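You operate a simulated robot arm through the tools that you are given. There is no shell and no other tool. Be economical: measure what you need, move in short steps, check, and stop when the job is done.

You are at the controls of a simulated robot arm. One attempt, no reset.

## Task
Open the wide drawer, take the orange sponge on the wooden top and put it away in the inside of the wide drawer and shut the drawer again.

Only the result counts: the job must be done as asked and must still hold three seconds after the hand-in. Knocking over, shifting, dropping, spilling or breaking anything else fails it.

## Robot
A 7-joint arm with a two-finger parallel gripper, fixed in place. Base frame: the origin is at the foot of the arm, x ahead of it, y to its left, z up. Units: m, rad, N and s.
With the tool pointing down near the work surface it reaches from about 0.3 to 0.68 m from the base axis. Its first joint turns from -1.152 to 1.152 rad. Payload 1.57 kg.
The TCP is the grasp point between the finger pads, 0.03 m short of the fingertips. In the tool frame z runs along the fingers and y along their closing line. The gripper opens to 0.11 m. The fingers are 0.024 m wide and 0.012 m thick; the gripper's body (0.048 by 0.112 m) begins 0.078 m behind the TCP.
Orientation is told as [roll, pitch, yaw] about the base's x, y, z axes, in that order, counted from this pose: with the fingers straight down and closing along the base's y, the tool's x points along the base's -x, its y along +y and its z along -z.

## Interface
- The arm moves only by the tool arm_command. Its argument "steps" is a list of rows, each a list of 7 numbers: the gripper command, from -1 (shut) to 1 (fully open), values between in proportion, then the shift along the tool's x, y, z in m, then the turn, a rotation vector about the tool's x, y, z in rad. In form: [[fingers, tx, ty, tz, rx, ry, rz], ...]. A call has 1 to 12 rows; each row shifts and turns the commanded pose from where the row before left it, along the tool's axes as they then stand. Rows are played at 5 a second. More than 0.05 m and 0.15 rad between two rows, or a gripper value outside its range, and nothing of the call is played. Where a pose cannot be reached the arm comes as near as it can. A force on the tool above 40 N (or 10 N above the force at the start of the call, whichever is more), or a blocked arm, ends the call early, and 0.2 s more pass. The fingers move at their own pace (about 0.108 m/s each) and stop on an object; they squeeze with about 22 N. The grip force told is the motor's: it shows also when the fingers shut on nothing. Time passes only in rows, and 0.2 s behind the last, so rows that do not move let the fingers close. The reply holds the time, the measured pose of the TCP, the force on the tool along the base axes, the opening and the grip force, in the units named above and with some noise.
- Cameras (640 x 400 px; columns grow to the right, rows downward): "scene" is fixed at [0.1583, -0.3852, 1.4031]; the picture's right is [0.85, -0.53, 0.00], its down [-0.30, -0.49, -0.82] and it looks along [0.43, 0.69, -0.57] (base axes); focal length 322 px, centre (320, 200). "wrist" rides on the gripper at [0.07, 0.016, -0.141] in the tool frame; the picture's right is [-0.23, 0.97, 0.00], its down [-0.86, -0.20, -0.48] and it looks along [-0.47, -0.11, 0.88] (tool axes); focal length 222 px, centre (320, 200). There is no depth. A picture from a camera that has moved, and an enlarged one, comes with that camera's place and axes in the base frame and with its lens.
- camera(camera): a new picture of that camera. It takes no simulated time.
- close_up(camera, box): a new picture of the part [left, top, right, bottom] of that camera's present view, enlarged. It takes no simulated time.
- sign_off(): hands the job in; it is judged then, once.

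Work in short steps. Places have to be worked out from the pictures, the camera data and where the tool is seen: move nearer, look again, correct. Check each grasp and each placing, and mend what went wrong. You have 90 turns and 46 pictures in all, those below and enlarged ones among them. Open the gripper and draw the arm clear of the work before you hand the job in, unless the task says otherwise; then end with one line.

The tools are called after ">>>" as name(argument=value, ...) on one line, values as JSON. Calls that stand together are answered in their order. arm_command: Moves the arm, as the interface text tells. Its arguments: {"type":"object","properties":{"steps":{"type":"array","items":{"type":"array","items":{"type":"number"}}}},"required":["steps"]} The other tools are called the same way: camera (camera) takes a picture; close_up (camera, box) takes an enlarged picture of a part of a camera's view; sign_off () hands the job in.

At the start:

```text
t: 0.0
position: [0.3991, 0.0564, 1.2056]
tcp_rot: [0.001, -0.001, -0.001]
wrist_force: [0.2, -0.2, 0.5]
gripper_width: 0.1098
gripper_force: 0.1
```

scene: 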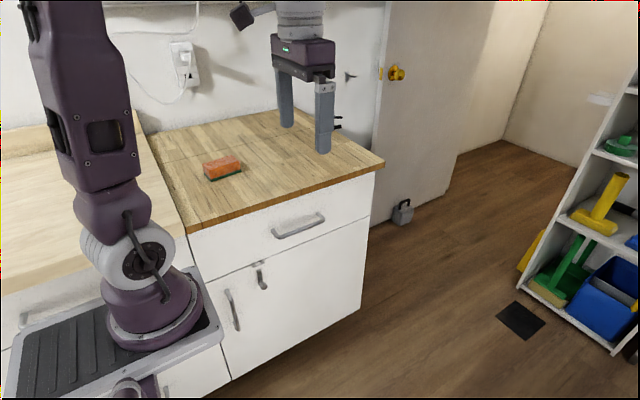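
wrist: 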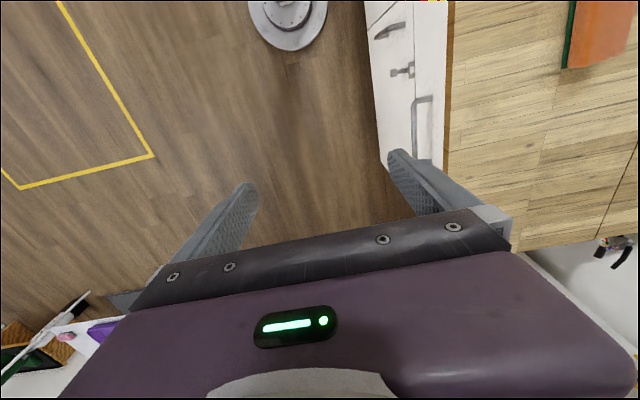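

The front edge of the counter runs along x at y≈0.29. The handle looks to be near (0.49, 0.26, 0.81) and the sponge near (0.36, 0.52). I'll look at both enlarged.

>>> close_up(camera="scene", box=[180, 180, 400, 318])

>>> close_up(camera="scene", box=[180, 130, 276, 190])

```text
2.90 times, centred on (290, 249) of scene
camera zoom: at [0.1583, -0.3852, 1.4031], right [0.85, -0.53, 0.0], down [-0.3, -0.49, -0.82], along [0.43, 0.69, -0.57], focal length 934 px, centre (407, 58)
```

zoom: 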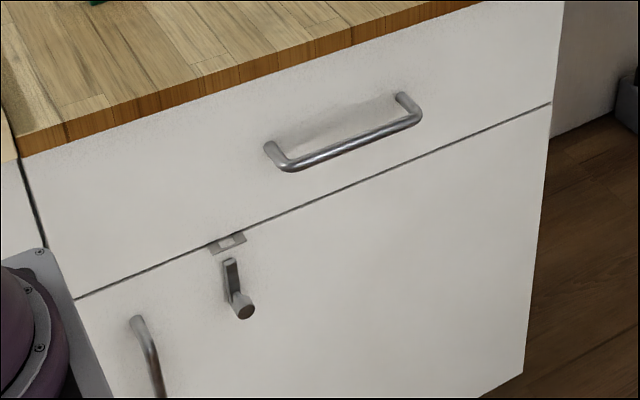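

```text
6.67 times, centred on (228, 160) of scene
camera zoom: at [0.1583, -0.3852, 1.4031], right [0.85, -0.53, 0.0], down [-0.3, -0.49, -0.82], along [0.43, 0.69, -0.57], focal length 2147 px, centre (933, 467)
```

zoom: 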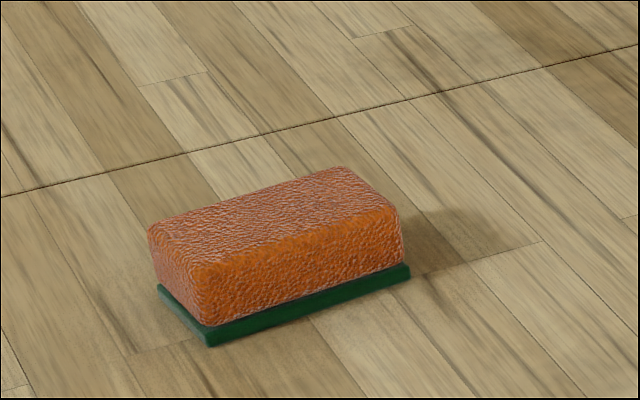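

There's a latch-like fitting at the seam under the drawer, and it may lock it. I'll move in front of the drawer, tilting the tool about 45° toward it, and look with the wrist camera.

>>> arm_command(steps=[[1, -0.045, 0, 0.04, 0, 0, 0], [1, -0.045, 0, 0.04, 0, 0, 0], [1, 0, 0, 0.04, 0, 0, 0], [1, 0, 0, 0, -0.131, 0, 0], [1, 0, 0, 0, -0.131, 0, 0], [1, 0, 0, 0, -0.131, 0, 0], [1, 0, 0, 0, -0.131, 0, 0], [1, 0, 0, 0, -0.131, 0, 0], [1, 0, 0, 0, -0.131, 0, 0], [1, 0, 0, 0, 0, 0, 0]])

>>> camera(camera="wrist")

```text
refused: row 1 steps farther than a row can; nothing moved
```

```text
41 pictures are left
camera wrist: at [0.3315, 0.0723, 1.3473], right [0.23, 0.97, 0.0], down [0.86, -0.2, 0.48], along [0.47, -0.11, -0.88], focal length 222 px, centre (320, 200)
```

wrist: 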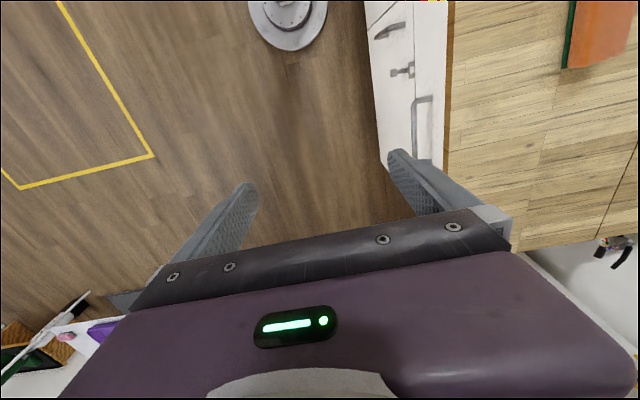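

The row was refused because its total shift was over 0.05 m, so I'll use smaller shifts.

>>> arm_command(steps=[[1, -0.03, 0, 0.035, 0, 0, 0], [1, -0.03, 0, 0.035, 0, 0, 0], [1, -0.03, 0, 0.035, 0, 0, 0], [1, 0, 0, 0, -0.131, 0, 0], [1, 0, 0, 0, -0.131, 0, 0], [1, 0, 0, 0, -0.131, 0, 0], [1, 0, 0, 0, -0.131, 0, 0], [1, 0, 0, 0, -0.131, 0, 0], [1, 0, 0, 0, -0.131, 0, 0], [1, 0, 0, 0, 0, 0, 0]])

>>> camera(camera="wrist")

```text
t: 2.2
position: [0.491, 0.0565, 1.1013]
tcp_rot: [0.79, -0.002, 0.001]
wrist_force: [0.7, -0.1, -0.1]
gripper_width: 0.1099
gripper_force: 0.2
```

```text
40 pictures are left
camera wrist: at [0.4218, -0.0326, 1.2128], right [0.23, 0.69, 0.69], down [0.85, -0.48, 0.2], along [0.47, 0.55, -0.7], focal length 222 px, centre (320, 200)
```

wrist: 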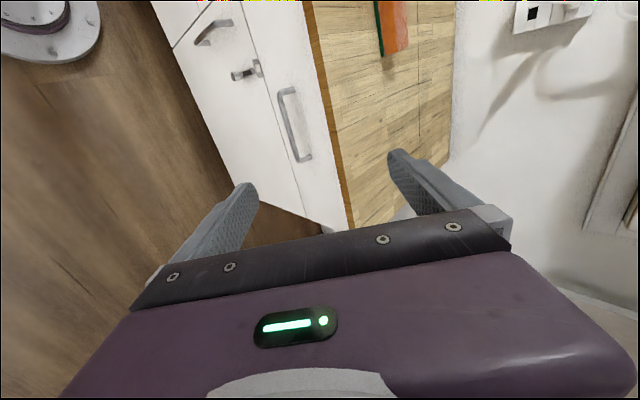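

>>> close_up(camera="wrist", box=[200, 30, 328, 110])

>>> close_up(camera="scene", box=[226, 248, 290, 298])

```text
5.00 times, centred on (264, 70) of wrist
camera zoom: at [0.4218, -0.0326, 1.2128], right [0.23, 0.69, 0.69], down [0.85, -0.48, 0.2], along [0.47, 0.55, -0.7], focal length 1111 px, centre (600, 850)
```

zoom: 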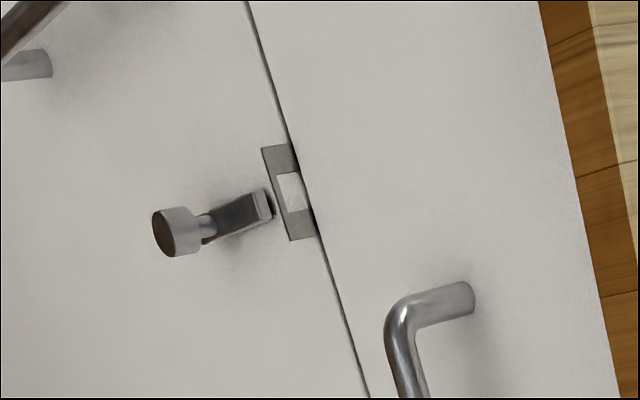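

```text
8.00 times, centred on (258, 273) of scene
camera zoom: at [0.1583, -0.3852, 1.4031], right [0.85, -0.53, 0.0], down [-0.3, -0.49, -0.82], along [0.43, 0.69, -0.57], focal length 2576 px, centre (816, -384)
```

zoom: 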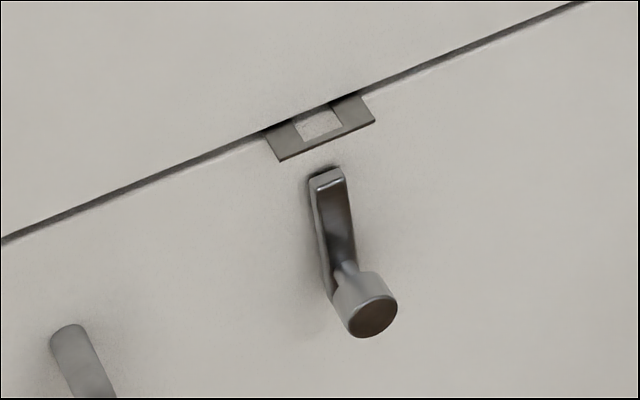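

The bolt sits below the strike and isn't engaged, so the drawer should be free. The bar is at about (0.497, 0.262, 0.795) and I'll grip it from the front with a nearly horizontal tool. I'm rotating further and lowering in front of it.

>>> arm_command(steps=[[1, 0, 0, 0, -0.15, 0, 0], [1, 0, 0, 0, -0.15, 0, 0], [1, 0, 0, 0, -0.15, 0, 0], [1, 0, 0, 0, -0.15, 0, 0], [0.2, -0.006, -0.045, 0, 0, 0, 0], [0.2, 0, -0.045, 0.01, 0, 0, 0], [0.2, 0, -0.045, 0.01, 0, 0, 0], [0.2, 0, -0.045, 0.01, 0, 0, 0], [0.2, 0, -0.045, 0.02, 0, 0, 0], [0.2, 0, -0.045, 0.02, 0, 0, 0], [0.2, 0, 0, 0.02, 0, 0, 0], [0.2, 0, 0, 0, 0, 0, 0]])

>>> camera(camera="wrist")

>>> camera(camera="scene")

```text
t: 4.8
position: [0.4979, 0.0969, 0.8181]
tcp_rot: [1.387, 0.0, 0.0]
wrist_force: [-0.1, -0.3, 0.4]
gripper_width: 0.066
gripper_force: 0.0
```

```text
37 pictures are left
camera wrist: at [0.4296, -0.0408, 0.8602], right [0.23, 0.18, 0.96], down [0.86, -0.51, -0.11], along [0.47, 0.84, -0.27], focal length 222 px, centre (320, 200)
```

wrist: 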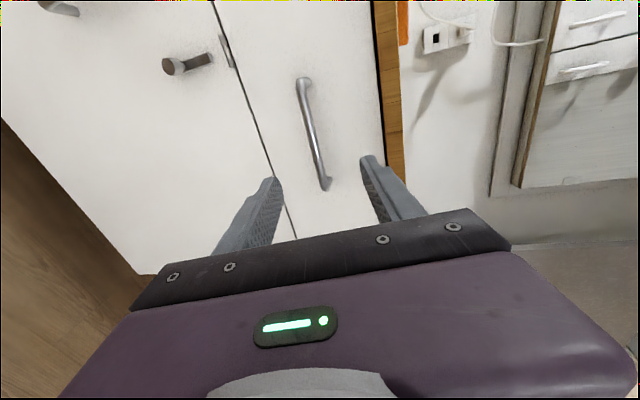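

```text
36 pictures are left
```

scene: 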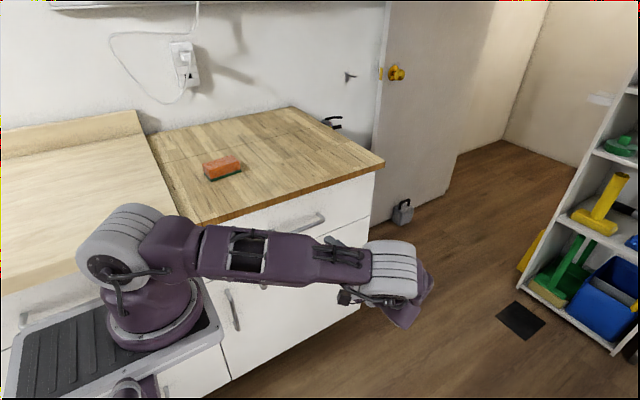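

Combining the views puts the bar nearer (0.498, 0.275, 0.774). I'll advance most of the way and check.

>>> arm_command(steps=[[0.2, 0, -0.006, 0.04, 0, 0, 0], [0.2, 0, -0.005, 0.04, 0, 0, 0], [0.2, 0, 0, 0.03, 0, 0, 0], [0.2, 0, 0, 0, 0, 0, 0]])

>>> camera(camera="wrist")

```text
t: 5.8
position: [0.4947, 0.2017, 0.7871]
tcp_rot: [1.386, -0.001, -0.001]
wrist_force: [0.6, -0.2, 0.6]
gripper_width: 0.0657
gripper_force: 0.0
```

```text
35 pictures are left
camera wrist: at [0.4271, 0.0662, 0.8289], right [0.23, 0.18, 0.96], down [0.86, -0.51, -0.11], along [0.47, 0.84, -0.27], focal length 222 px, centre (320, 200)
```

wrist: 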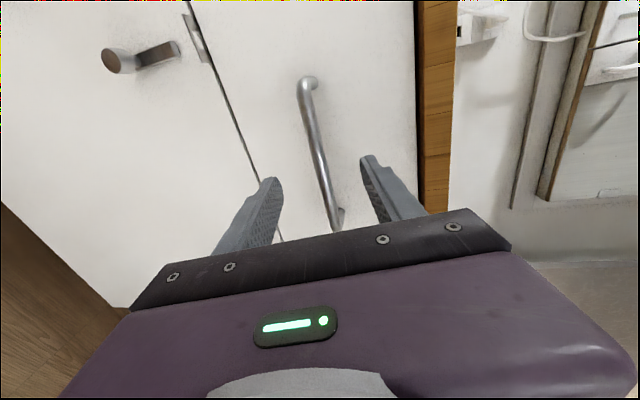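

The bar is centred between the fingers. I'll advance the remaining 6 cm and close on it.

>>> arm_command(steps=[[0.2, 0, 0, 0.03, 0, 0, 0], [0.2, 0, 0, 0.02, 0, 0, 0], [0.2, 0, 0, 0.014, 0, 0, 0], [0.2, 0, 0, 0, 0, 0, 0]])

>>> camera(camera="wrist")

```text
t: 6.8
position: [0.4946, 0.2646, 0.7758]
tcp_rot: [1.386, 0.001, 0.001]
wrist_force: [-0.1, -0.4, -0.3]
gripper_width: 0.0661
gripper_force: 0.1
```

```text
34 pictures are left
camera wrist: at [0.4272, 0.1283, 0.8188], right [0.23, 0.18, 0.96], down [0.86, -0.51, -0.11], along [0.47, 0.84, -0.27], focal length 222 px, centre (320, 200)
```

wrist: 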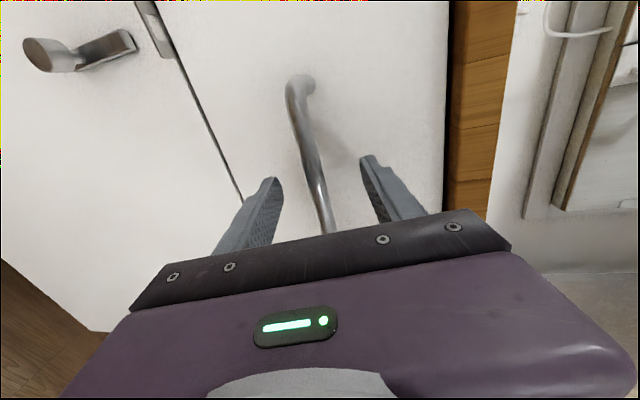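

>>> arm_command(steps=[[-1, 0, 0, 0, 0, 0, 0], [-1, 0, 0, 0, 0, 0, 0], [-1, 0, 0, 0, 0, 0, 0]])

```text
t: 7.6
position: [0.4961, 0.2636, 0.7756]
tcp_rot: [1.381, 0.002, 0.0]
wrist_force: [-0.9, 1.0, -20.7]
gripper_width: 0.0138
gripper_force: 30.7
```

I've gripped the bar at a width of 13.8 mm. I'll ease the vertical load and start pulling along -y.

>>> arm_command(steps=[[-1, 0, -0.003, 0, 0, 0, 0], [-1, 0, -0.0037, -0.0197, 0, 0, 0], [-1, 0, -0.0037, -0.0197, 0, 0, 0], [-1, 0, -0.0037, -0.0197, 0, 0, 0], [-1, 0, 0, 0, 0, 0, 0]])

>>> camera(camera="wrist")

```text
t: 8.8
position: [0.4959, 0.2037, 0.7748]
tcp_rot: [1.386, 0.0, 0.002]
wrist_force: [-8.8, 0.9, -7.5]
gripper_width: 0.0138
gripper_force: 30.6
```

```text
33 pictures are left
camera wrist: at [0.4274, 0.0673, 0.8169], right [0.23, 0.18, 0.96], down [0.86, -0.51, -0.11], along [0.46, 0.84, -0.27], focal length 222 px, centre (320, 200)
```

wrist: 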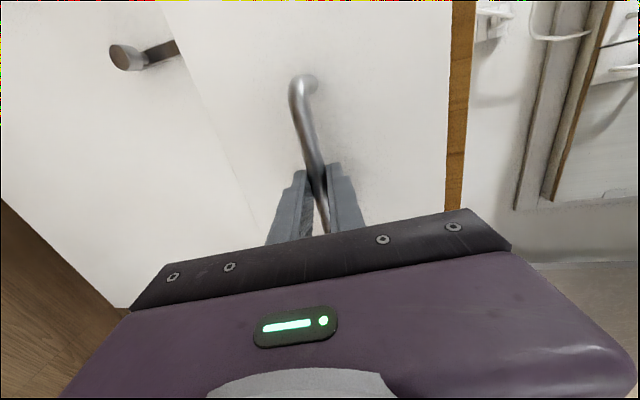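

The drawer is opening, so I'll keep pulling.

>>> arm_command(steps=[[-1, 0, -0.0037, -0.0197, 0, 0, 0], [-1, 0, -0.0037, -0.0197, 0, 0, 0], [-1, 0, -0.0037, -0.0197, 0, 0, 0], [-1, 0, -0.0037, -0.0197, 0, 0, 0], [-1, 0, -0.0037, -0.0197, 0, 0, 0], [-1, 0, -0.0037, -0.0197, 0, 0, 0], [-1, 0, -0.0037, -0.0197, 0, 0, 0], [-1, 0, 0, 0, 0, 0, 0]])

>>> camera(camera="scene")

```text
t: 10.6
position: [0.4964, 0.0623, 0.7745]
tcp_rot: [1.39, 0.001, -0.002]
wrist_force: [-18.7, 0.5, 16.9]
gripper_width: 0.0138
gripper_force: 29.9
```

```text
32 pictures are left
```

scene: 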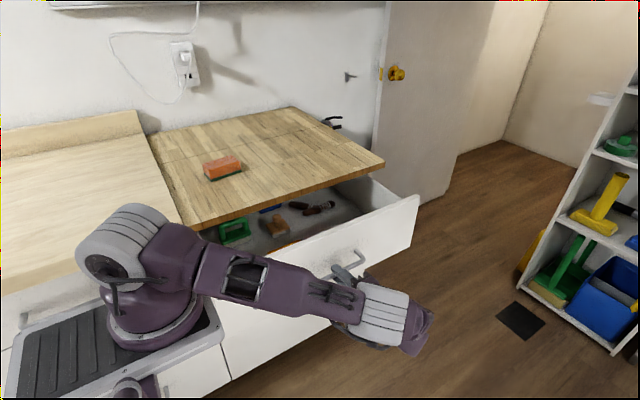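

The drawer is open by about 20 cm and has other things in it. I'll release the bar, back off, and lift clear to see inside.

>>> arm_command(steps=[[0.2, 0, 0, 0, 0, 0, 0], [0.2, 0, 0, 0, 0, 0, 0], [0.2, 0, -0.005, -0.035, 0, 0, 0], [0.2, 0, -0.005, -0.035, 0, 0, 0], [0.2, 0, 0, -0.03, 0, 0, 0], [0.2, 0, 0.045, 0, 0, 0, 0], [0.2, 0, 0.045, 0, 0, 0, 0], [0.2, 0, 0.045, 0, 0, 0, 0], [0.2, 0, 0.045, 0, 0, 0, 0], [0.2, 0, 0.045, 0, 0, 0, 0], [0.2, 0, 0.045, 0, 0, 0, 0], [0.2, 0, 0, 0, 0, 0, 0]])

>>> camera(camera="scene")

```text
t: 13.2
position: [0.4943, 0.0119, 1.0478]
tcp_rot: [1.387, 0.0, 0.001]
wrist_force: [-0.3, 0.0, 0.3]
gripper_width: 0.066
gripper_force: 0.0
```

```text
31 pictures are left
```

scene: 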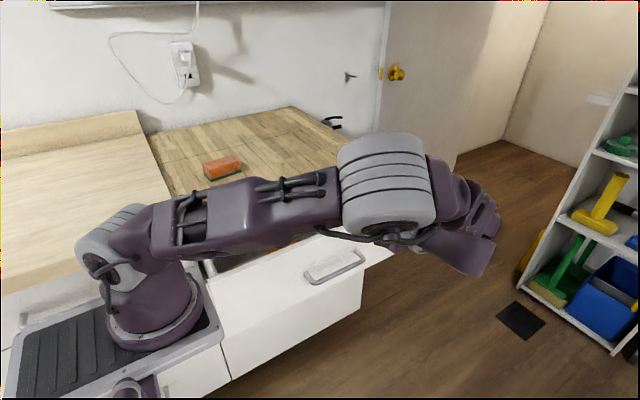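

I'll bring the tool back to pointing down and raise it.

>>> arm_command(steps=[[0.2, 0, 0.03, 0, 0.139, 0, 0], [0.2, 0, 0.03, 0, 0.139, 0, 0], [0.2, 0, 0.02, 0, 0.139, 0, 0], [0.2, 0, 0, 0, 0.139, 0, 0], [0.2, 0, 0, 0, 0.139, 0, 0], [0.2, 0, 0, 0, 0.139, 0, 0], [0.2, 0, 0, 0, 0.139, 0, 0], [0.2, 0, 0, -0.02, 0.139, 0, 0], [0.2, 0, 0, -0.03, 0.139, 0, 0], [0.2, 0, 0, -0.04, 0.136, 0, 0], [0.2, 0, 0, 0, 0, 0, 0]])

>>> camera(camera="scene")

>>> camera(camera="wrist")

```text
t: 15.6
position: [0.4947, 0.0176, 1.2101]
tcp_rot: [-0.001, 0.0, 0.0]
wrist_force: [0.2, 0.2, -0.6]
gripper_width: 0.066
gripper_force: 0.1
```

```text
30 pictures are left
```

scene: 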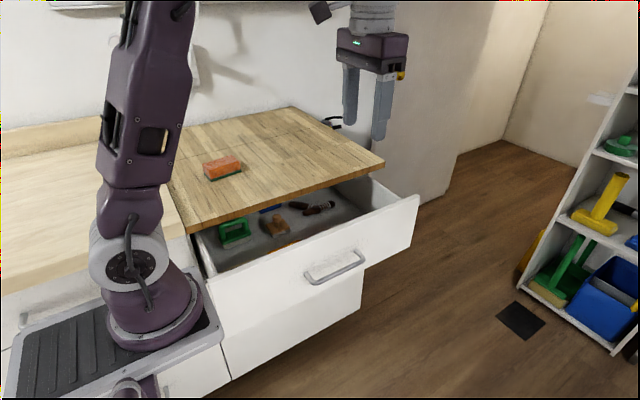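

```text
29 pictures are left
camera wrist: at [0.4262, 0.0337, 1.3527], right [0.23, 0.97, 0.0], down [0.85, -0.2, 0.48], along [0.47, -0.11, -0.88], focal length 222 px, centre (320, 200)
```

wrist: 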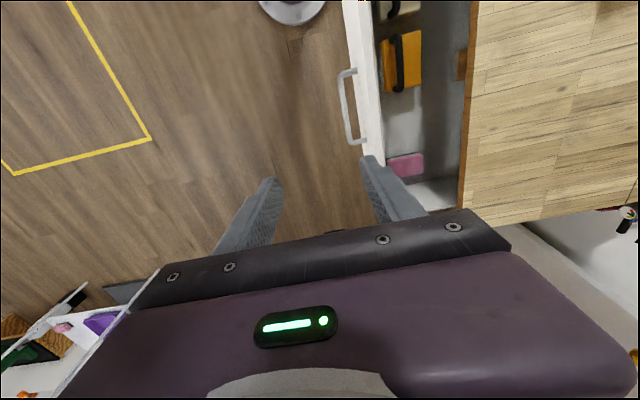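

The drawer already holds several things. I need a view from above to find free floor.

>>> arm_command(steps=[[0.2, 0.03, 0.03, 0, 0, 0, 0], [0.2, 0.03, 0.03, 0, 0, 0, 0], [0.2, 0.03, 0.03, 0, 0, 0, 0], [0.2, 0.03, 0.03, 0, 0, 0, 0], [0.2, 0.03, 0.03, 0, 0, 0, 0], [0.2, 0, 0, 0, 0, 0, 0]])

>>> camera(camera="wrist")

>>> close_up(camera="scene", box=[180, 170, 430, 326])

```text
t: 17.0
position: [0.3444, 0.1649, 1.2083]
tcp_rot: [0.0, 0.001, 0.0]
wrist_force: [0.3, -0.3, 0.2]
gripper_width: 0.0659
gripper_force: 0.1
```

```text
28 pictures are left
camera wrist: at [0.2767, 0.1806, 1.3506], right [0.23, 0.97, 0.0], down [0.86, -0.2, 0.48], along [0.47, -0.11, -0.88], focal length 222 px, centre (320, 200)
```

wrist: 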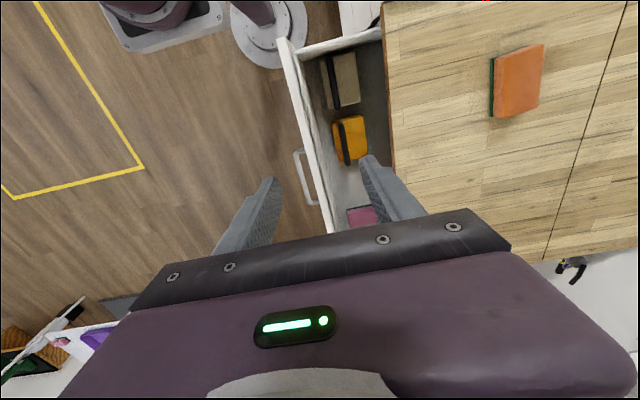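

```text
2.56 times, centred on (305, 248) of scene
camera zoom: at [0.1583, -0.3852, 1.4031], right [0.85, -0.53, 0.0], down [-0.3, -0.49, -0.82], along [0.43, 0.69, -0.57], focal length 824 px, centre (358, 77)
```

zoom: 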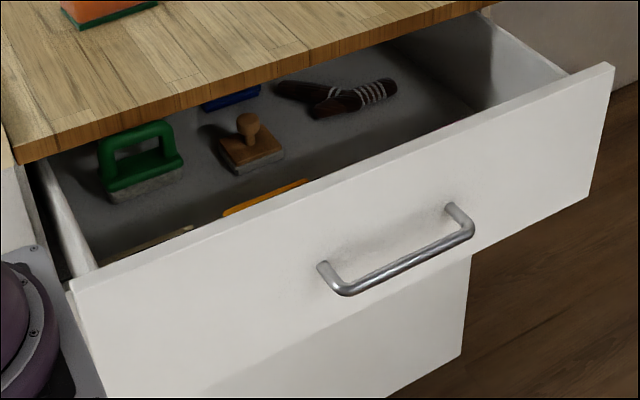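

The free floor lies between the orange brush and the pink item, at x≈0.50–0.65 and y≈0.13–0.28. The sponge is centred near (0.36, 0.514), about 0.10×0.06 m, with a yaw of about 0.1. I'll move above it.

>>> arm_command(steps=[[1, -0.016, 0.04, 0, 0, 0, 0], [1, 0, 0.045, 0, 0, 0, 0], [1, 0, 0.045, 0, 0, 0, 0], [1, 0, 0.045, 0, 0, 0, 0], [1, 0, 0.045, 0, 0, 0, 0], [1, 0, 0.045, 0, 0, 0, 0], [1, 0, 0.045, 0, 0, 0, 0], [1, 0, 0.04, 0, 0, 0, 0], [1, 0, 0, 0.04, 0, 0, -0.11], [1, 0, 0, 0.04, 0, 0, 0], [1, 0, 0, 0.04, 0, 0, 0], [1, 0, 0, 0, 0, 0, 0]])

>>> camera(camera="wrist")

>>> camera(camera="scene")

```text
t: 19.6
position: [0.3472, 0.4375, 1.07]
tcp_rot: [0.001, 0.001, 0.11]
wrist_force: [-0.5, 0.1, -0.5]
gripper_width: 0.1101
gripper_force: 0.1
out of reach, approached as far as the arm can: row 6, 7, 8
```

```text
26 pictures are left
camera wrist: at [0.2769, 0.4456, 1.2118], right [0.12, 0.99, 0.0], down [0.87, -0.1, 0.48], along [0.47, -0.06, -0.88], focal length 222 px, centre (320, 200)
```

wrist: 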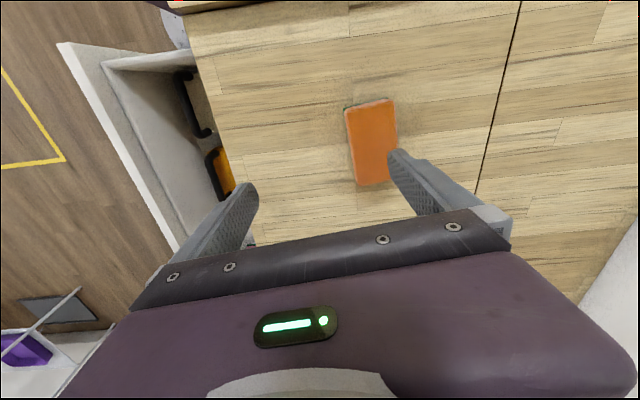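

```text
25 pictures are left
```

scene: 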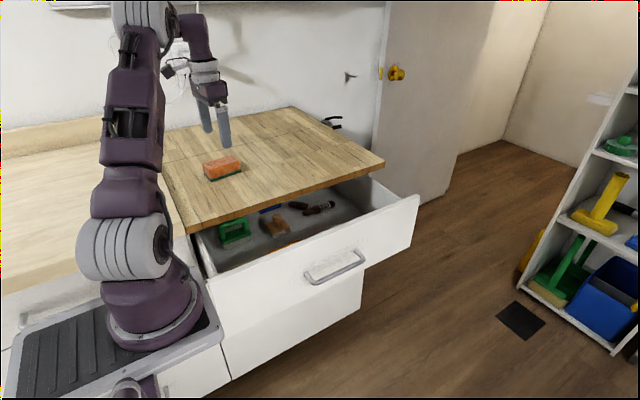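

The sponge centre comes out at about (0.356, 0.507). The arm stopped short at height because of reach, so I'll lower and shift over it.

>>> arm_command(steps=[[1, 0, 0, 0.035, 0, 0, 0], [1, 0, 0, 0.03, 0, 0, 0], [1, -0.008, 0.035, 0, 0, 0, 0], [1, -0.008, 0.034, 0, 0, 0, 0], [1, 0, 0, 0, 0, 0, 0]])

>>> camera(camera="wrist")

>>> close_up(camera="scene", box=[160, 80, 288, 200])

```text
t: 20.8
position: [0.3551, 0.5068, 1.0066]
tcp_rot: [-0.001, 0.001, 0.11]
wrist_force: [-0.2, 0.0, 0.1]
gripper_width: 0.1101
gripper_force: 0.1
```

```text
24 pictures are left
camera wrist: at [0.2852, 0.516, 1.1471], right [0.12, 0.99, 0.0], down [0.87, -0.1, 0.48], along [0.47, -0.06, -0.88], focal length 222 px, centre (320, 200)
```

wrist: 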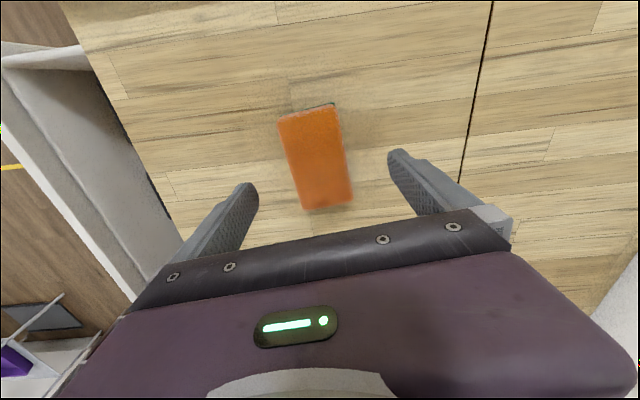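

```text
3.33 times, centred on (224, 140) of scene
camera zoom: at [0.1583, -0.3852, 1.4031], right [0.85, -0.53, 0.0], down [-0.3, -0.49, -0.82], along [0.43, 0.69, -0.57], focal length 1074 px, centre (640, 400)
```

zoom: 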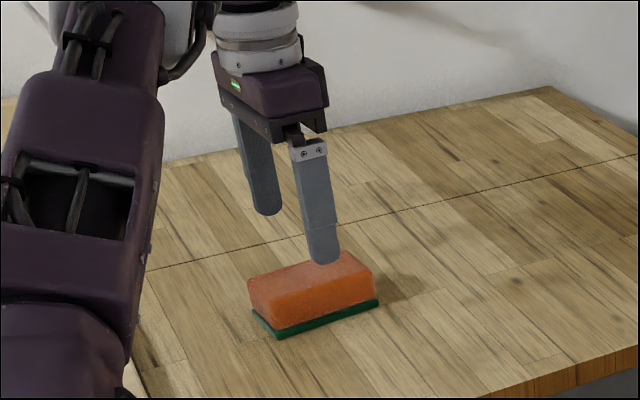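

The sponge is well centred under the fingers. I'll lower until the tips are just above the surface (TCP ≈ 0.937), then close.

>>> arm_command(steps=[[1, 0, 0, 0.03, 0, 0, 0], [1, 0, 0, 0.025, 0, 0, 0], [1, 0, 0, 0.014, 0, 0, 0], [1, 0, 0, 0, 0, 0, 0], [-1, 0, 0, 0, 0, 0, 0], [-1, 0, 0, 0, 0, 0, 0], [-1, 0, 0, 0, 0, 0, 0], [-1, 0, 0, 0, 0, 0, 0]])

>>> camera(camera="wrist")

```text
t: 22.6
position: [0.3549, 0.5063, 0.9372]
tcp_rot: [0.0, 0.001, 0.109]
wrist_force: [0.2, -0.9, 0.6]
gripper_width: 0.0568
gripper_force: 22.3
```

```text
22 pictures are left
camera wrist: at [0.2846, 0.5149, 1.0781], right [0.12, 0.99, 0.0], down [0.87, -0.1, 0.48], along [0.48, -0.06, -0.88], focal length 222 px, centre (320, 200)
```

wrist: 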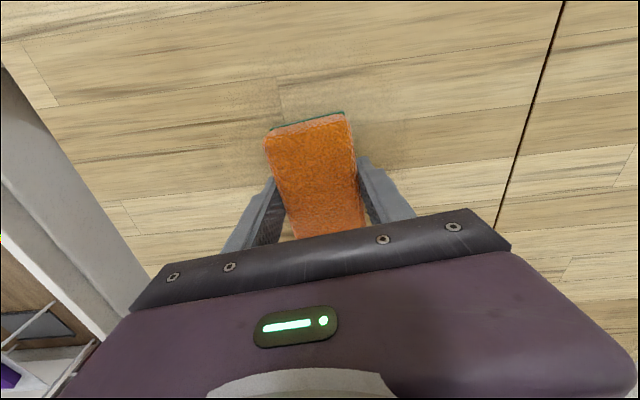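

The sponge is gripped at a width of 57 mm. I'll lift it, square the yaw, and carry it toward the drawer.

>>> arm_command(steps=[[-1, 0, 0, -0.03, 0, 0, 0], [-1, 0, 0, -0.04, 0, 0, 0], [-1, 0, -0.02, -0.03, 0, 0, 0.11], [-1, -0.025, -0.038, 0, 0, 0, 0], [-1, -0.025, -0.038, 0, 0, 0, 0], [-1, -0.025, -0.038, 0, 0, 0, 0], [-1, -0.025, -0.038, 0, 0, 0, 0], [-1, -0.025, -0.038, 0, 0, 0, 0], [-1, -0.025, -0.038, 0, 0, 0, 0], [-1, -0.025, -0.038, 0, 0, 0, 0], [-1, 0, 0, 0, 0, 0, 0]])

>>> camera(camera="wrist")

>>> camera(camera="scene")

```text
t: 25.0
position: [0.5325, 0.2206, 1.0386]
tcp_rot: [-0.001, -0.001, -0.001]
wrist_force: [0.1, -0.4, -0.1]
gripper_width: 0.0569
gripper_force: 21.7
```

```text
21 pictures are left
camera wrist: at [0.4646, 0.2363, 1.1804], right [0.23, 0.97, 0.0], down [0.86, -0.2, 0.48], along [0.47, -0.11, -0.88], focal length 222 px, centre (320, 200)
```

wrist: 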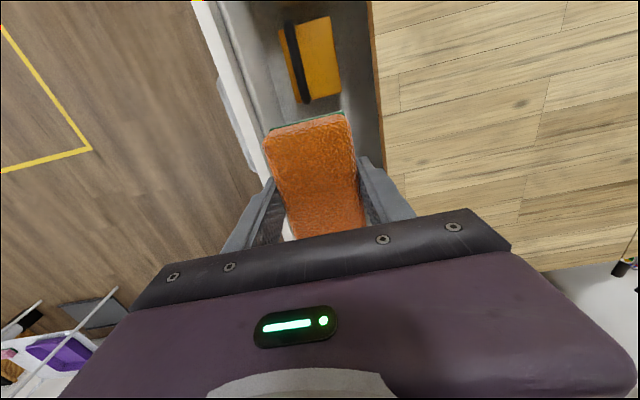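

```text
20 pictures are left
```

scene: 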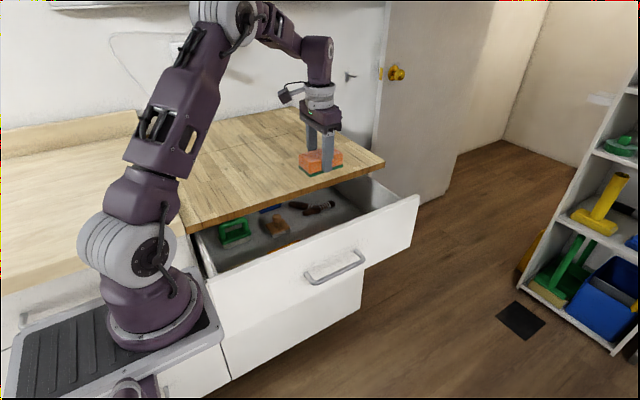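

The opening spans y≈0.126–0.297 and the orange brush ends at x≈0.50. I'll aim for (0.577, 0.211) and lower part way.

>>> arm_command(steps=[[-1, -0.0445, -0.01, 0, 0, 0, 0], [-1, 0, 0, 0.04, 0, 0, 0], [-1, 0, 0, 0.04, 0, 0, 0], [-1, 0, 0, 0.04, 0, 0, 0], [-1, 0, 0, 0.04, 0, 0, 0], [-1, 0, 0, 0.03, 0, 0, 0], [-1, 0, 0, 0, 0, 0, 0]])

>>> camera(camera="wrist")

>>> close_up(camera="scene", box=[260, 110, 420, 270])

```text
t: 26.6
position: [0.5764, 0.2094, 0.8465]
tcp_rot: [0.001, 0.0, 0.0]
wrist_force: [-0.1, 0.6, 0.1]
gripper_width: 0.0569
gripper_force: 22.4
```

```text
19 pictures are left
camera wrist: at [0.5088, 0.2258, 0.9876], right [0.23, 0.97, 0.0], down [0.85, -0.2, 0.48], along [0.47, -0.11, -0.88], focal length 222 px, centre (320, 200)
```

wrist: 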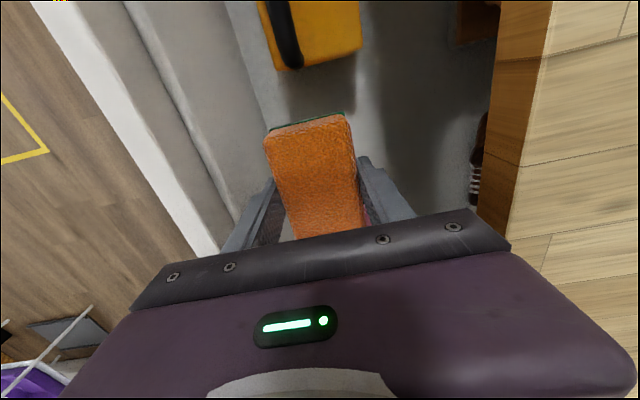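

```text
2.50 times, centred on (340, 190) of scene
camera zoom: at [0.1583, -0.3852, 1.4031], right [0.85, -0.53, 0.0], down [-0.3, -0.49, -0.82], along [0.43, 0.69, -0.57], focal length 805 px, centre (270, 225)
```

zoom: 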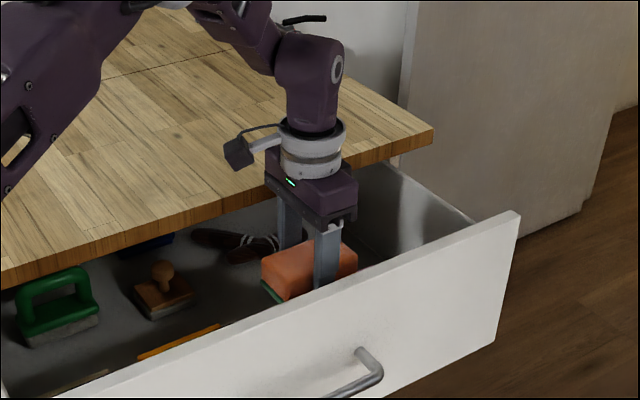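

There's clear floor below, with pink starting at x≈0.643, so I'll shift 6 mm in -x and lower further.

>>> arm_command(steps=[[-1, 0.006, 0, 0.02, 0, 0, 0], [-1, 0, 0, 0.02, 0, 0, 0], [-1, 0, 0, 0.008, 0, 0, 0], [-1, 0, 0, 0.008, 0, 0, 0], [-1, 0, 0, 0, 0, 0, 0]])

>>> camera(camera="wrist")

```text
t: 27.8
position: [0.5685, 0.2118, 0.7909]
tcp_rot: [0.0, 0.001, -0.001]
wrist_force: [-0.6, -0.3, 0.0]
gripper_width: 0.0569
gripper_force: 21.9
```

```text
17 pictures are left
camera wrist: at [0.5008, 0.2273, 0.9316], right [0.23, 0.97, 0.0], down [0.86, -0.2, 0.48], along [0.47, -0.11, -0.88], focal length 222 px, centre (320, 200)
```

wrist: 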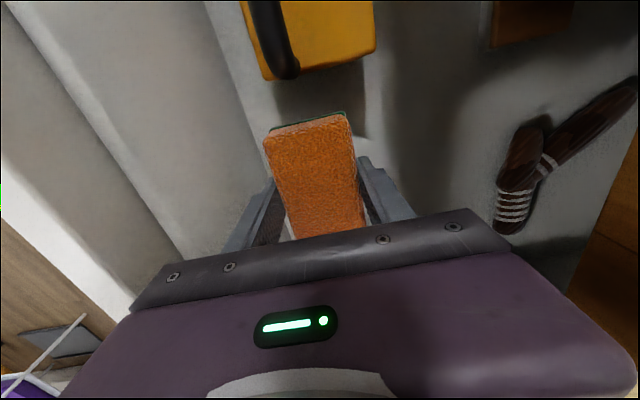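

There's no contact yet, so I'll feel down in 4 mm steps.

>>> arm_command(steps=[[-1, 0, 0, 0.004, 0, 0, 0], [-1, 0, 0, 0.004, 0, 0, 0], [-1, 0, 0, 0.004, 0, 0, 0], [-1, 0, 0, 0.004, 0, 0, 0]])

```text
t: 28.8
position: [0.5707, 0.211, 0.7746]
tcp_rot: [0.0, -0.001, 0.001]
wrist_force: [0.3, 0.4, 0.0]
gripper_width: 0.0569
gripper_force: 22.2
```

>>> arm_command(steps=[[-1, 0, 0, 0.003, 0, 0, 0], [-1, 0, 0, 0.003, 0, 0, 0], [-1, 0, 0, 0.003, 0, 0, 0], [-1, 0, 0, 0.003, 0, 0, 0]])

>>> camera(camera="wrist")

```text
t: 29.8
position: [0.5701, 0.2105, 0.7625]
tcp_rot: [0.002, 0.001, 0.0]
wrist_force: [-0.4, -0.6, -0.3]
gripper_width: 0.0568
gripper_force: 22.0
```

```text
16 pictures are left
camera wrist: at [0.5013, 0.2267, 0.9038], right [0.23, 0.97, 0.0], down [0.85, -0.2, 0.48], along [0.47, -0.11, -0.88], focal length 222 px, centre (320, 200)
```

wrist: 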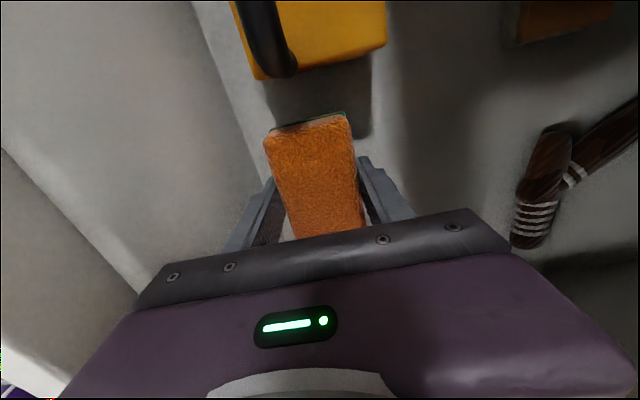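

>>> arm_command(steps=[[-1, 0, 0, 0.004, 0, 0, 0], [-1, 0, 0, 0.004, 0, 0, 0], [-1, 0, 0, 0.004, 0, 0, 0], [-1, 0, 0, 0.004, 0, 0, 0]])

>>> close_up(camera="scene", box=[260, 110, 420, 270])

```text
t: 30.8
position: [0.569, 0.2099, 0.7467]
tcp_rot: [-0.001, -0.001, 0.0]
wrist_force: [0.1, 0.0, -0.7]
gripper_width: 0.057
gripper_force: 22.0
```

```text
2.50 times, centred on (340, 190) of scene
camera zoom: at [0.1583, -0.3852, 1.4031], right [0.85, -0.53, 0.0], down [-0.3, -0.49, -0.82], along [0.43, 0.69, -0.57], focal length 805 px, centre (270, 225)
```

zoom: 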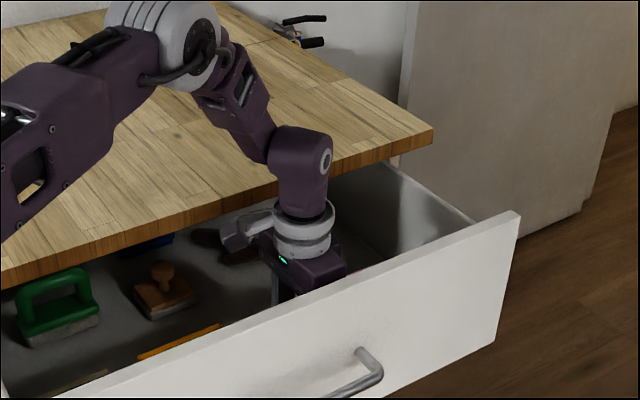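

The drawer is deeper than I thought: its face bottom is at about 0.66. I'll keep feeling downward.

>>> arm_command(steps=[[-1, -0.004, 0, 0.004, 0, 0, 0], [-1, 0, 0, 0.004, 0, 0, 0], [-1, 0, 0, 0.003, 0, 0, 0], [-1, 0, 0, 0.003, 0, 0, 0], [-1, 0, 0, 0.003, 0, 0, 0], [-1, 0, 0, 0, 0, 0, 0]])

```text
t: 32.2
position: [0.573, 0.2108, 0.7297]
tcp_rot: [-0.002, 0.001, 0.001]
wrist_force: [0.1, -0.2, 0.0]
gripper_width: 0.057
gripper_force: 22.1
```

>>> arm_command(steps=[[-1, 0, 0, 0.003, 0, 0, 0], [-1, 0, 0, 0.003, 0, 0, 0], [-1, 0, 0, 0.003, 0, 0, 0], [-1, 0, 0, 0, 0, 0, 0]])

>>> camera(camera="wrist")

```text
t: 33.2
position: [0.5749, 0.2118, 0.7223]
tcp_rot: [0.0, -0.003, 0.002]
wrist_force: [0.2, 0.1, 34.8]
gripper_width: 0.0569
gripper_force: 22.4
```

```text
14 pictures are left
camera wrist: at [0.5058, 0.2269, 0.8632], right [0.23, 0.97, 0.0], down [0.85, -0.2, 0.48], along [0.47, -0.11, -0.88], focal length 222 px, centre (320, 200)
```

wrist: 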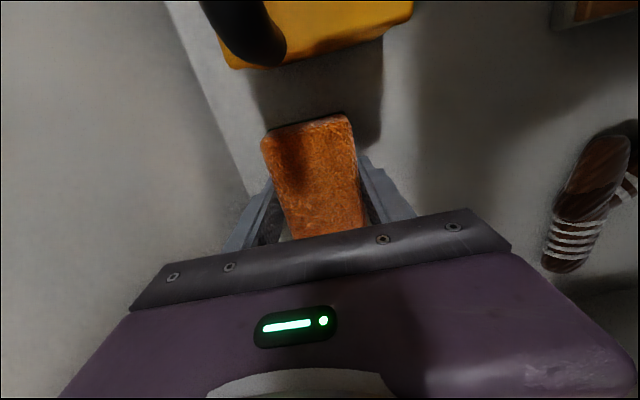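

Contact with the floor at TCP 0.722. I'll ease up, open modestly, and rise straight up.

>>> arm_command(steps=[[-1, 0, 0, -0.002, 0, 0, 0], [0.5, 0, 0, 0, 0, 0, 0], [0.5, 0, 0, 0, 0, 0, 0], [0.5, 0, 0, -0.01, 0, 0, 0], [0.5, 0, 0, -0.03, 0, 0, 0], [0.5, 0, 0, -0.04, 0, 0, 0], [0.5, 0, 0, -0.04, 0, 0, 0], [0.5, 0, 0, -0.04, 0, 0, 0], [0.5, 0, 0, -0.04, 0, 0, 0], [0.5, 0, 0, -0.04, 0, 0, 0], [0.5, 0, 0, 0, 0, 0, 0]])

>>> camera(camera="wrist")

```text
t: 35.6
position: [0.5753, 0.2089, 0.9615]
tcp_rot: [-0.002, -0.001, -0.001]
wrist_force: [-0.1, 0.3, 0.0]
gripper_width: 0.0826
gripper_force: 0.0
```

```text
13 pictures are left
camera wrist: at [0.5064, 0.2242, 1.1039], right [0.23, 0.97, 0.0], down [0.85, -0.2, 0.48], along [0.47, -0.11, -0.88], focal length 222 px, centre (320, 200)
```

wrist: 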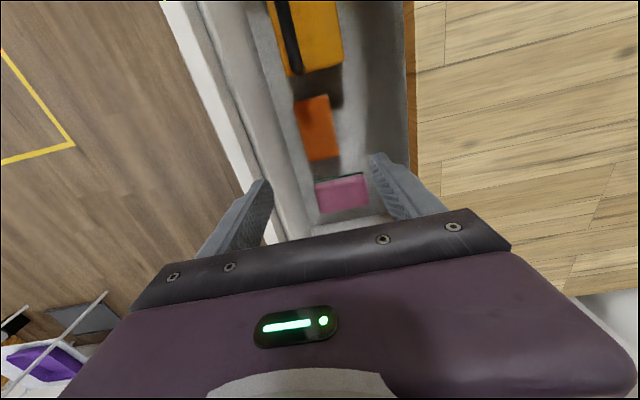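

The sponge lies flat on the floor between the orange brush and the pink item. Now I'll go back in front of the drawer, reversing my earlier path.

>>> arm_command(steps=[[0.2, 0, 0, -0.045, 0, 0, 0], [0.2, 0, 0, -0.045, 0, 0, 0], [0.2, 0.02, -0.045, 0, 0, 0, 0], [0.2, 0.02, -0.045, 0, 0, 0, 0], [0.2, 0.02, -0.045, 0, 0, 0, 0], [0.2, 0.018, -0.045, 0, 0, 0, 0], [0.2, 0, -0.045, 0, 0, 0, 0], [0.2, 0, -0.04, 0, 0, 0, 0], [0.2, 0, 0, 0, 0, 0, 0]])

>>> arm_command(steps=[[0.2, 0, 0, 0, -0.139, 0, 0], [0.2, 0, 0, 0, -0.139, 0, 0], [0.2, 0, 0, 0, -0.139, 0, 0], [0.2, 0, 0, 0, -0.139, 0, 0], [0.2, 0, 0, 0, -0.139, 0, 0], [0.2, 0, 0, 0, -0.139, 0, 0], [0.2, 0, 0, 0, -0.139, 0, 0], [0.2, 0, 0, 0, -0.139, 0, 0], [0.2, 0, 0, 0, -0.139, 0, 0], [0.2, 0, 0, 0, -0.136, 0, 0], [0.2, 0, 0, 0, 0, 0, 0]])

```text
t: 37.6
position: [0.4938, -0.0543, 1.0531]
tcp_rot: [-0.001, 0.001, 0.001]
wrist_force: [0.3, 0.4, 0.1]
gripper_width: 0.0658
gripper_force: 0.1
```

```text
t: 40.0
position: [0.4958, -0.0542, 1.0521]
tcp_rot: [1.386, -0.001, 0.001]
wrist_force: [-0.3, 0.3, -0.4]
gripper_width: 0.0661
gripper_force: 0.0
```

Now I'll lower to handle height, still about 12 cm away from it.

>>> arm_command(steps=[[0.2, 0, -0.043, 0.008, 0, 0, 0], [0.2, 0, -0.043, 0.008, 0, 0, 0], [0.2, 0, -0.043, 0.008, 0, 0, 0], [0.2, 0, -0.043, 0.008, 0, 0, 0], [0.2, 0, -0.043, 0.008, 0, 0, 0], [0.2, 0, -0.043, 0.008, 0, 0, 0], [0.2, 0, 0, 0, 0, 0, 0]])

>>> camera(camera="wrist")

```text
t: 41.6
position: [0.495, -0.056, 0.7901]
tcp_rot: [1.386, -0.001, 0.001]
wrist_force: [-0.5, 0.3, -0.1]
gripper_width: 0.0659
gripper_force: 0.1
```

```text
12 pictures are left
camera wrist: at [0.4265, -0.1929, 0.832], right [0.23, 0.18, 0.96], down [0.86, -0.51, -0.11], along [0.47, 0.84, -0.27], focal length 222 px, centre (320, 200)
```

wrist: 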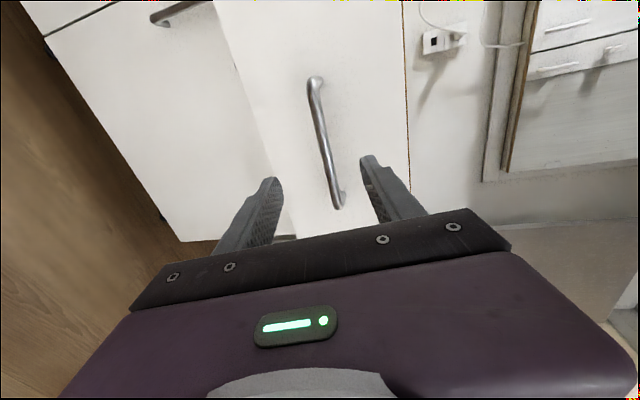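

The bar is centred, so I'll advance about 12 cm and grip it.

>>> arm_command(steps=[[0.2, 0, 0.0035, 0.04, 0, 0, 0], [0.2, 0, 0, 0.04, 0, 0, 0], [0.2, 0, 0, 0.025, 0, 0, 0], [0.2, 0, 0, 0.014, 0, 0, 0], [0.2, 0, 0, 0, 0, 0, 0], [-1, 0, 0, 0, 0, 0, 0], [-1, 0, 0, 0, 0, 0, 0], [-1, 0, 0, 0, 0, 0, 0]])

>>> camera(camera="wrist")

```text
t: 43.4
position: [0.4933, 0.0624, 0.7739]
tcp_rot: [1.39, -0.001, 0.0]
wrist_force: [-0.2, 2.3, 10.6]
gripper_width: 0.0139
gripper_force: 30.8
```

```text
11 pictures are left
camera wrist: at [0.4256, -0.0744, 0.8151], right [0.23, 0.18, 0.96], down [0.86, -0.51, -0.11], along [0.47, 0.84, -0.27], focal length 222 px, centre (320, 200)
```

wrist: 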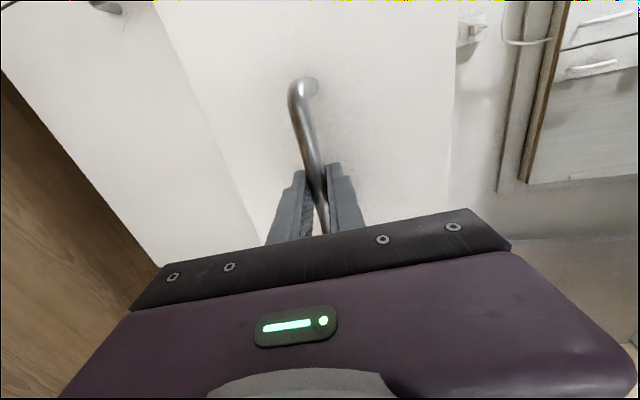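

I have the bar. I'll push the drawer in, steadily so nothing inside gets thrown about.

>>> arm_command(steps=[[-1, 0, 0.0034, 0.0098, 0, 0, 0], [-1, 0, 0.0034, 0.0177, 0, 0, 0], [-1, 0, 0.0034, 0.0177, 0, 0, 0], [-1, 0, 0.0034, 0.0177, 0, 0, 0], [-1, 0, 0.0034, 0.0177, 0, 0, 0], [-1, 0, 0.0034, 0.0177, 0, 0, 0], [-1, 0, 0.0034, 0.0177, 0, 0, 0], [-1, 0, 0.0034, 0.0177, 0, 0, 0], [-1, 0, 0.0034, 0.0177, 0, 0, 0], [-1, 0, 0.0026, 0.0137, 0, 0, 0], [-1, 0, 0, 0, 0, 0, 0]])

```text
t: 45.8
position: [0.496, 0.2313, 0.7739]
tcp_rot: [1.385, 0.0, 0.002]
wrist_force: [-21.0, -0.1, -16.5]
gripper_width: 0.0138
gripper_force: 30.5
```

>>> arm_command(steps=[[-1, 0, -0.001, 0.0098, 0, 0, 0], [-1, 0, 0.0018, 0.0098, 0, 0, 0], [-1, 0, 0.0015, 0.008, 0, 0, 0], [-1, 0, 0.001, 0.005, 0, 0, 0], [-1, 0, 0.0005, 0.003, 0, 0, 0], [-1, 0, 0, 0, 0, 0, 0]])

>>> camera(camera="wrist")

```text
t: 47.2
position: [0.4966, 0.2663, 0.7726]
tcp_rot: [1.393, -0.004, -0.001]
wrist_force: [-2.5, -0.4, 30.4]
gripper_width: 0.0136
gripper_force: 30.3
```

```text
10 pictures are left
camera wrist: at [0.4278, 0.1306, 0.8145], right [0.23, 0.17, 0.96], down [0.85, -0.51, -0.11], along [0.47, 0.84, -0.26], focal length 222 px, centre (320, 200)
```

wrist: 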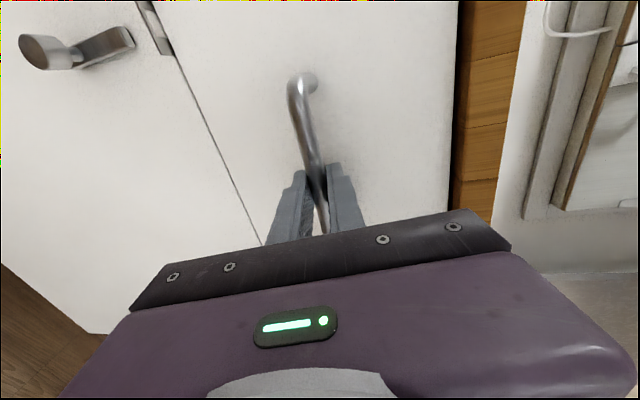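

It looks shut. I'll push a touch more to feel the stop.

>>> arm_command(steps=[[-1, 0, 0.0025, 0.003, 0, 0, 0], [-1, 0, 0.0005, 0.003, 0, 0, 0], [-1, 0, 0, 0, 0, 0, 0]])

```text
t: 48.0
position: [0.4967, 0.2731, 0.7742]
tcp_rot: [1.386, -0.003, -0.001]
wrist_force: [-2.6, -17.5, 22.1]
gripper_width: 0.0138
gripper_force: 30.3
```

There's a 17 N reaction, so it's against the stop. I'll release and back off.

>>> arm_command(steps=[[-1, 0, -0.001, -0.004, 0, 0, 0], [0.2, 0, 0, 0, 0, 0, 0], [0.2, 0, 0, 0, 0, 0, 0], [0.2, 0, -0.004, -0.03, 0, 0, 0], [0.2, 0, -0.004, -0.04, 0, 0, 0], [0.2, 0, 0, -0.04, 0, 0, 0], [0.2, 0, 0, -0.04, 0, 0, 0], [0.2, 0, 0, -0.04, 0, 0, 0], [0.2, 0, 0, -0.04, 0, 0, 0], [0.2, 0, 0, 0, 0, 0, 0]])

>>> camera(camera="wrist")

>>> camera(camera="scene")

```text
t: 50.2
position: [0.4942, 0.0404, 0.807]
tcp_rot: [1.386, -0.001, -0.001]
wrist_force: [0.4, -1.4, -0.1]
gripper_width: 0.0659
gripper_force: 0.0
```

```text
9 pictures are left
camera wrist: at [0.4263, -0.0954, 0.8491], right [0.23, 0.18, 0.96], down [0.86, -0.51, -0.11], along [0.47, 0.84, -0.27], focal length 222 px, centre (320, 200)
```

wrist: 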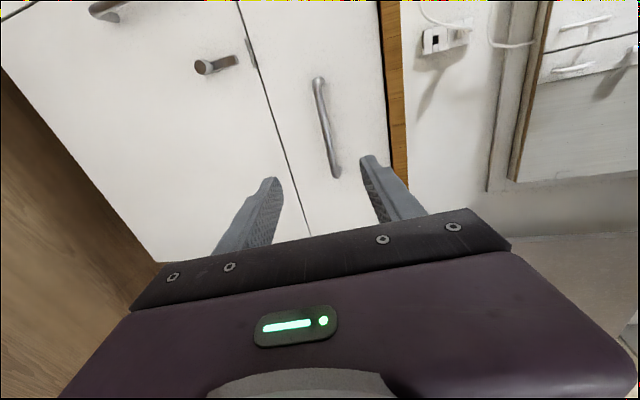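

```text
8 pictures are left
```

scene: 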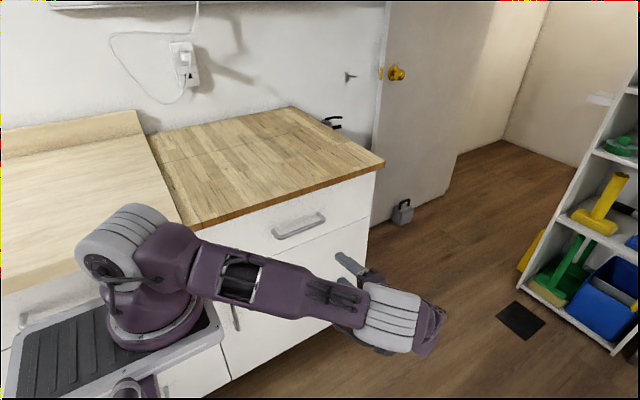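

The drawer looks flush. I'll raise the arm clear and compare with the opening view.

>>> arm_command(steps=[[1, 0, 0, -0.04, 0, 0, 0], [1, 0, 0.045, 0, 0, 0, 0], [1, 0, 0.045, 0, 0, 0, 0], [1, 0, 0.045, 0, 0, 0, 0], [1, 0, 0.045, 0, 0, 0, 0], [1, 0, 0.045, 0, 0, 0, 0], [1, 0, 0.045, 0, 0.13, 0, 0], [1, 0, 0.03, 0, 0.14, 0, 0], [1, 0, 0.02, 0, 0.14, 0, 0], [1, 0, 0, 0, 0.14, 0, 0], [1, 0, 0, 0, 0.14, 0, 0], [1, 0, 0, 0, 0.14, 0, 0]])

>>> arm_command(steps=[[1, 0, 0, 0, 0.14, 0, 0], [1, 0, 0, 0, 0.14, 0, 0], [1, 0, 0, -0.03, 0.14, 0, 0], [1, 0, 0, -0.03, 0.136, 0, 0], [1, 0, 0, 0, 0, 0, 0]])

>>> close_up(camera="scene", box=[180, 180, 400, 318])

```text
t: 52.8
position: [0.4958, 0.0696, 1.127]
tcp_rot: [0.553, -0.001, -0.001]
wrist_force: [0.0, 0.3, 0.5]
gripper_width: 0.11
gripper_force: 0.1
```

```text
t: 54.0
position: [0.4944, 0.057, 1.1854]
tcp_rot: [0.0, -0.001, -0.001]
wrist_force: [-1.0, -1.2, -0.2]
gripper_width: 0.1102
gripper_force: 0.1
```

```text
2.90 times, centred on (290, 249) of scene
camera zoom: at [0.1583, -0.3852, 1.4031], right [0.85, -0.53, 0.0], down [-0.3, -0.49, -0.82], along [0.43, 0.69, -0.57], focal length 934 px, centre (407, 58)
```

zoom: 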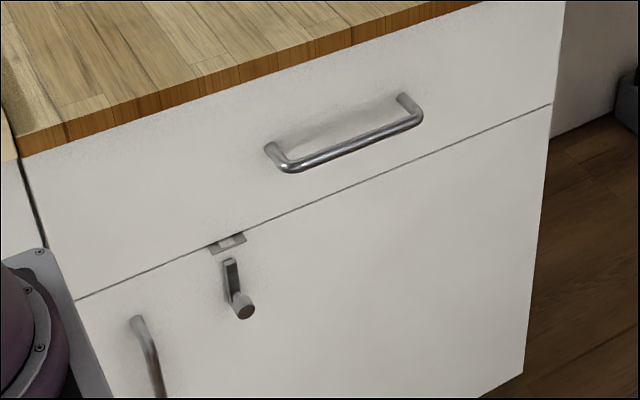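

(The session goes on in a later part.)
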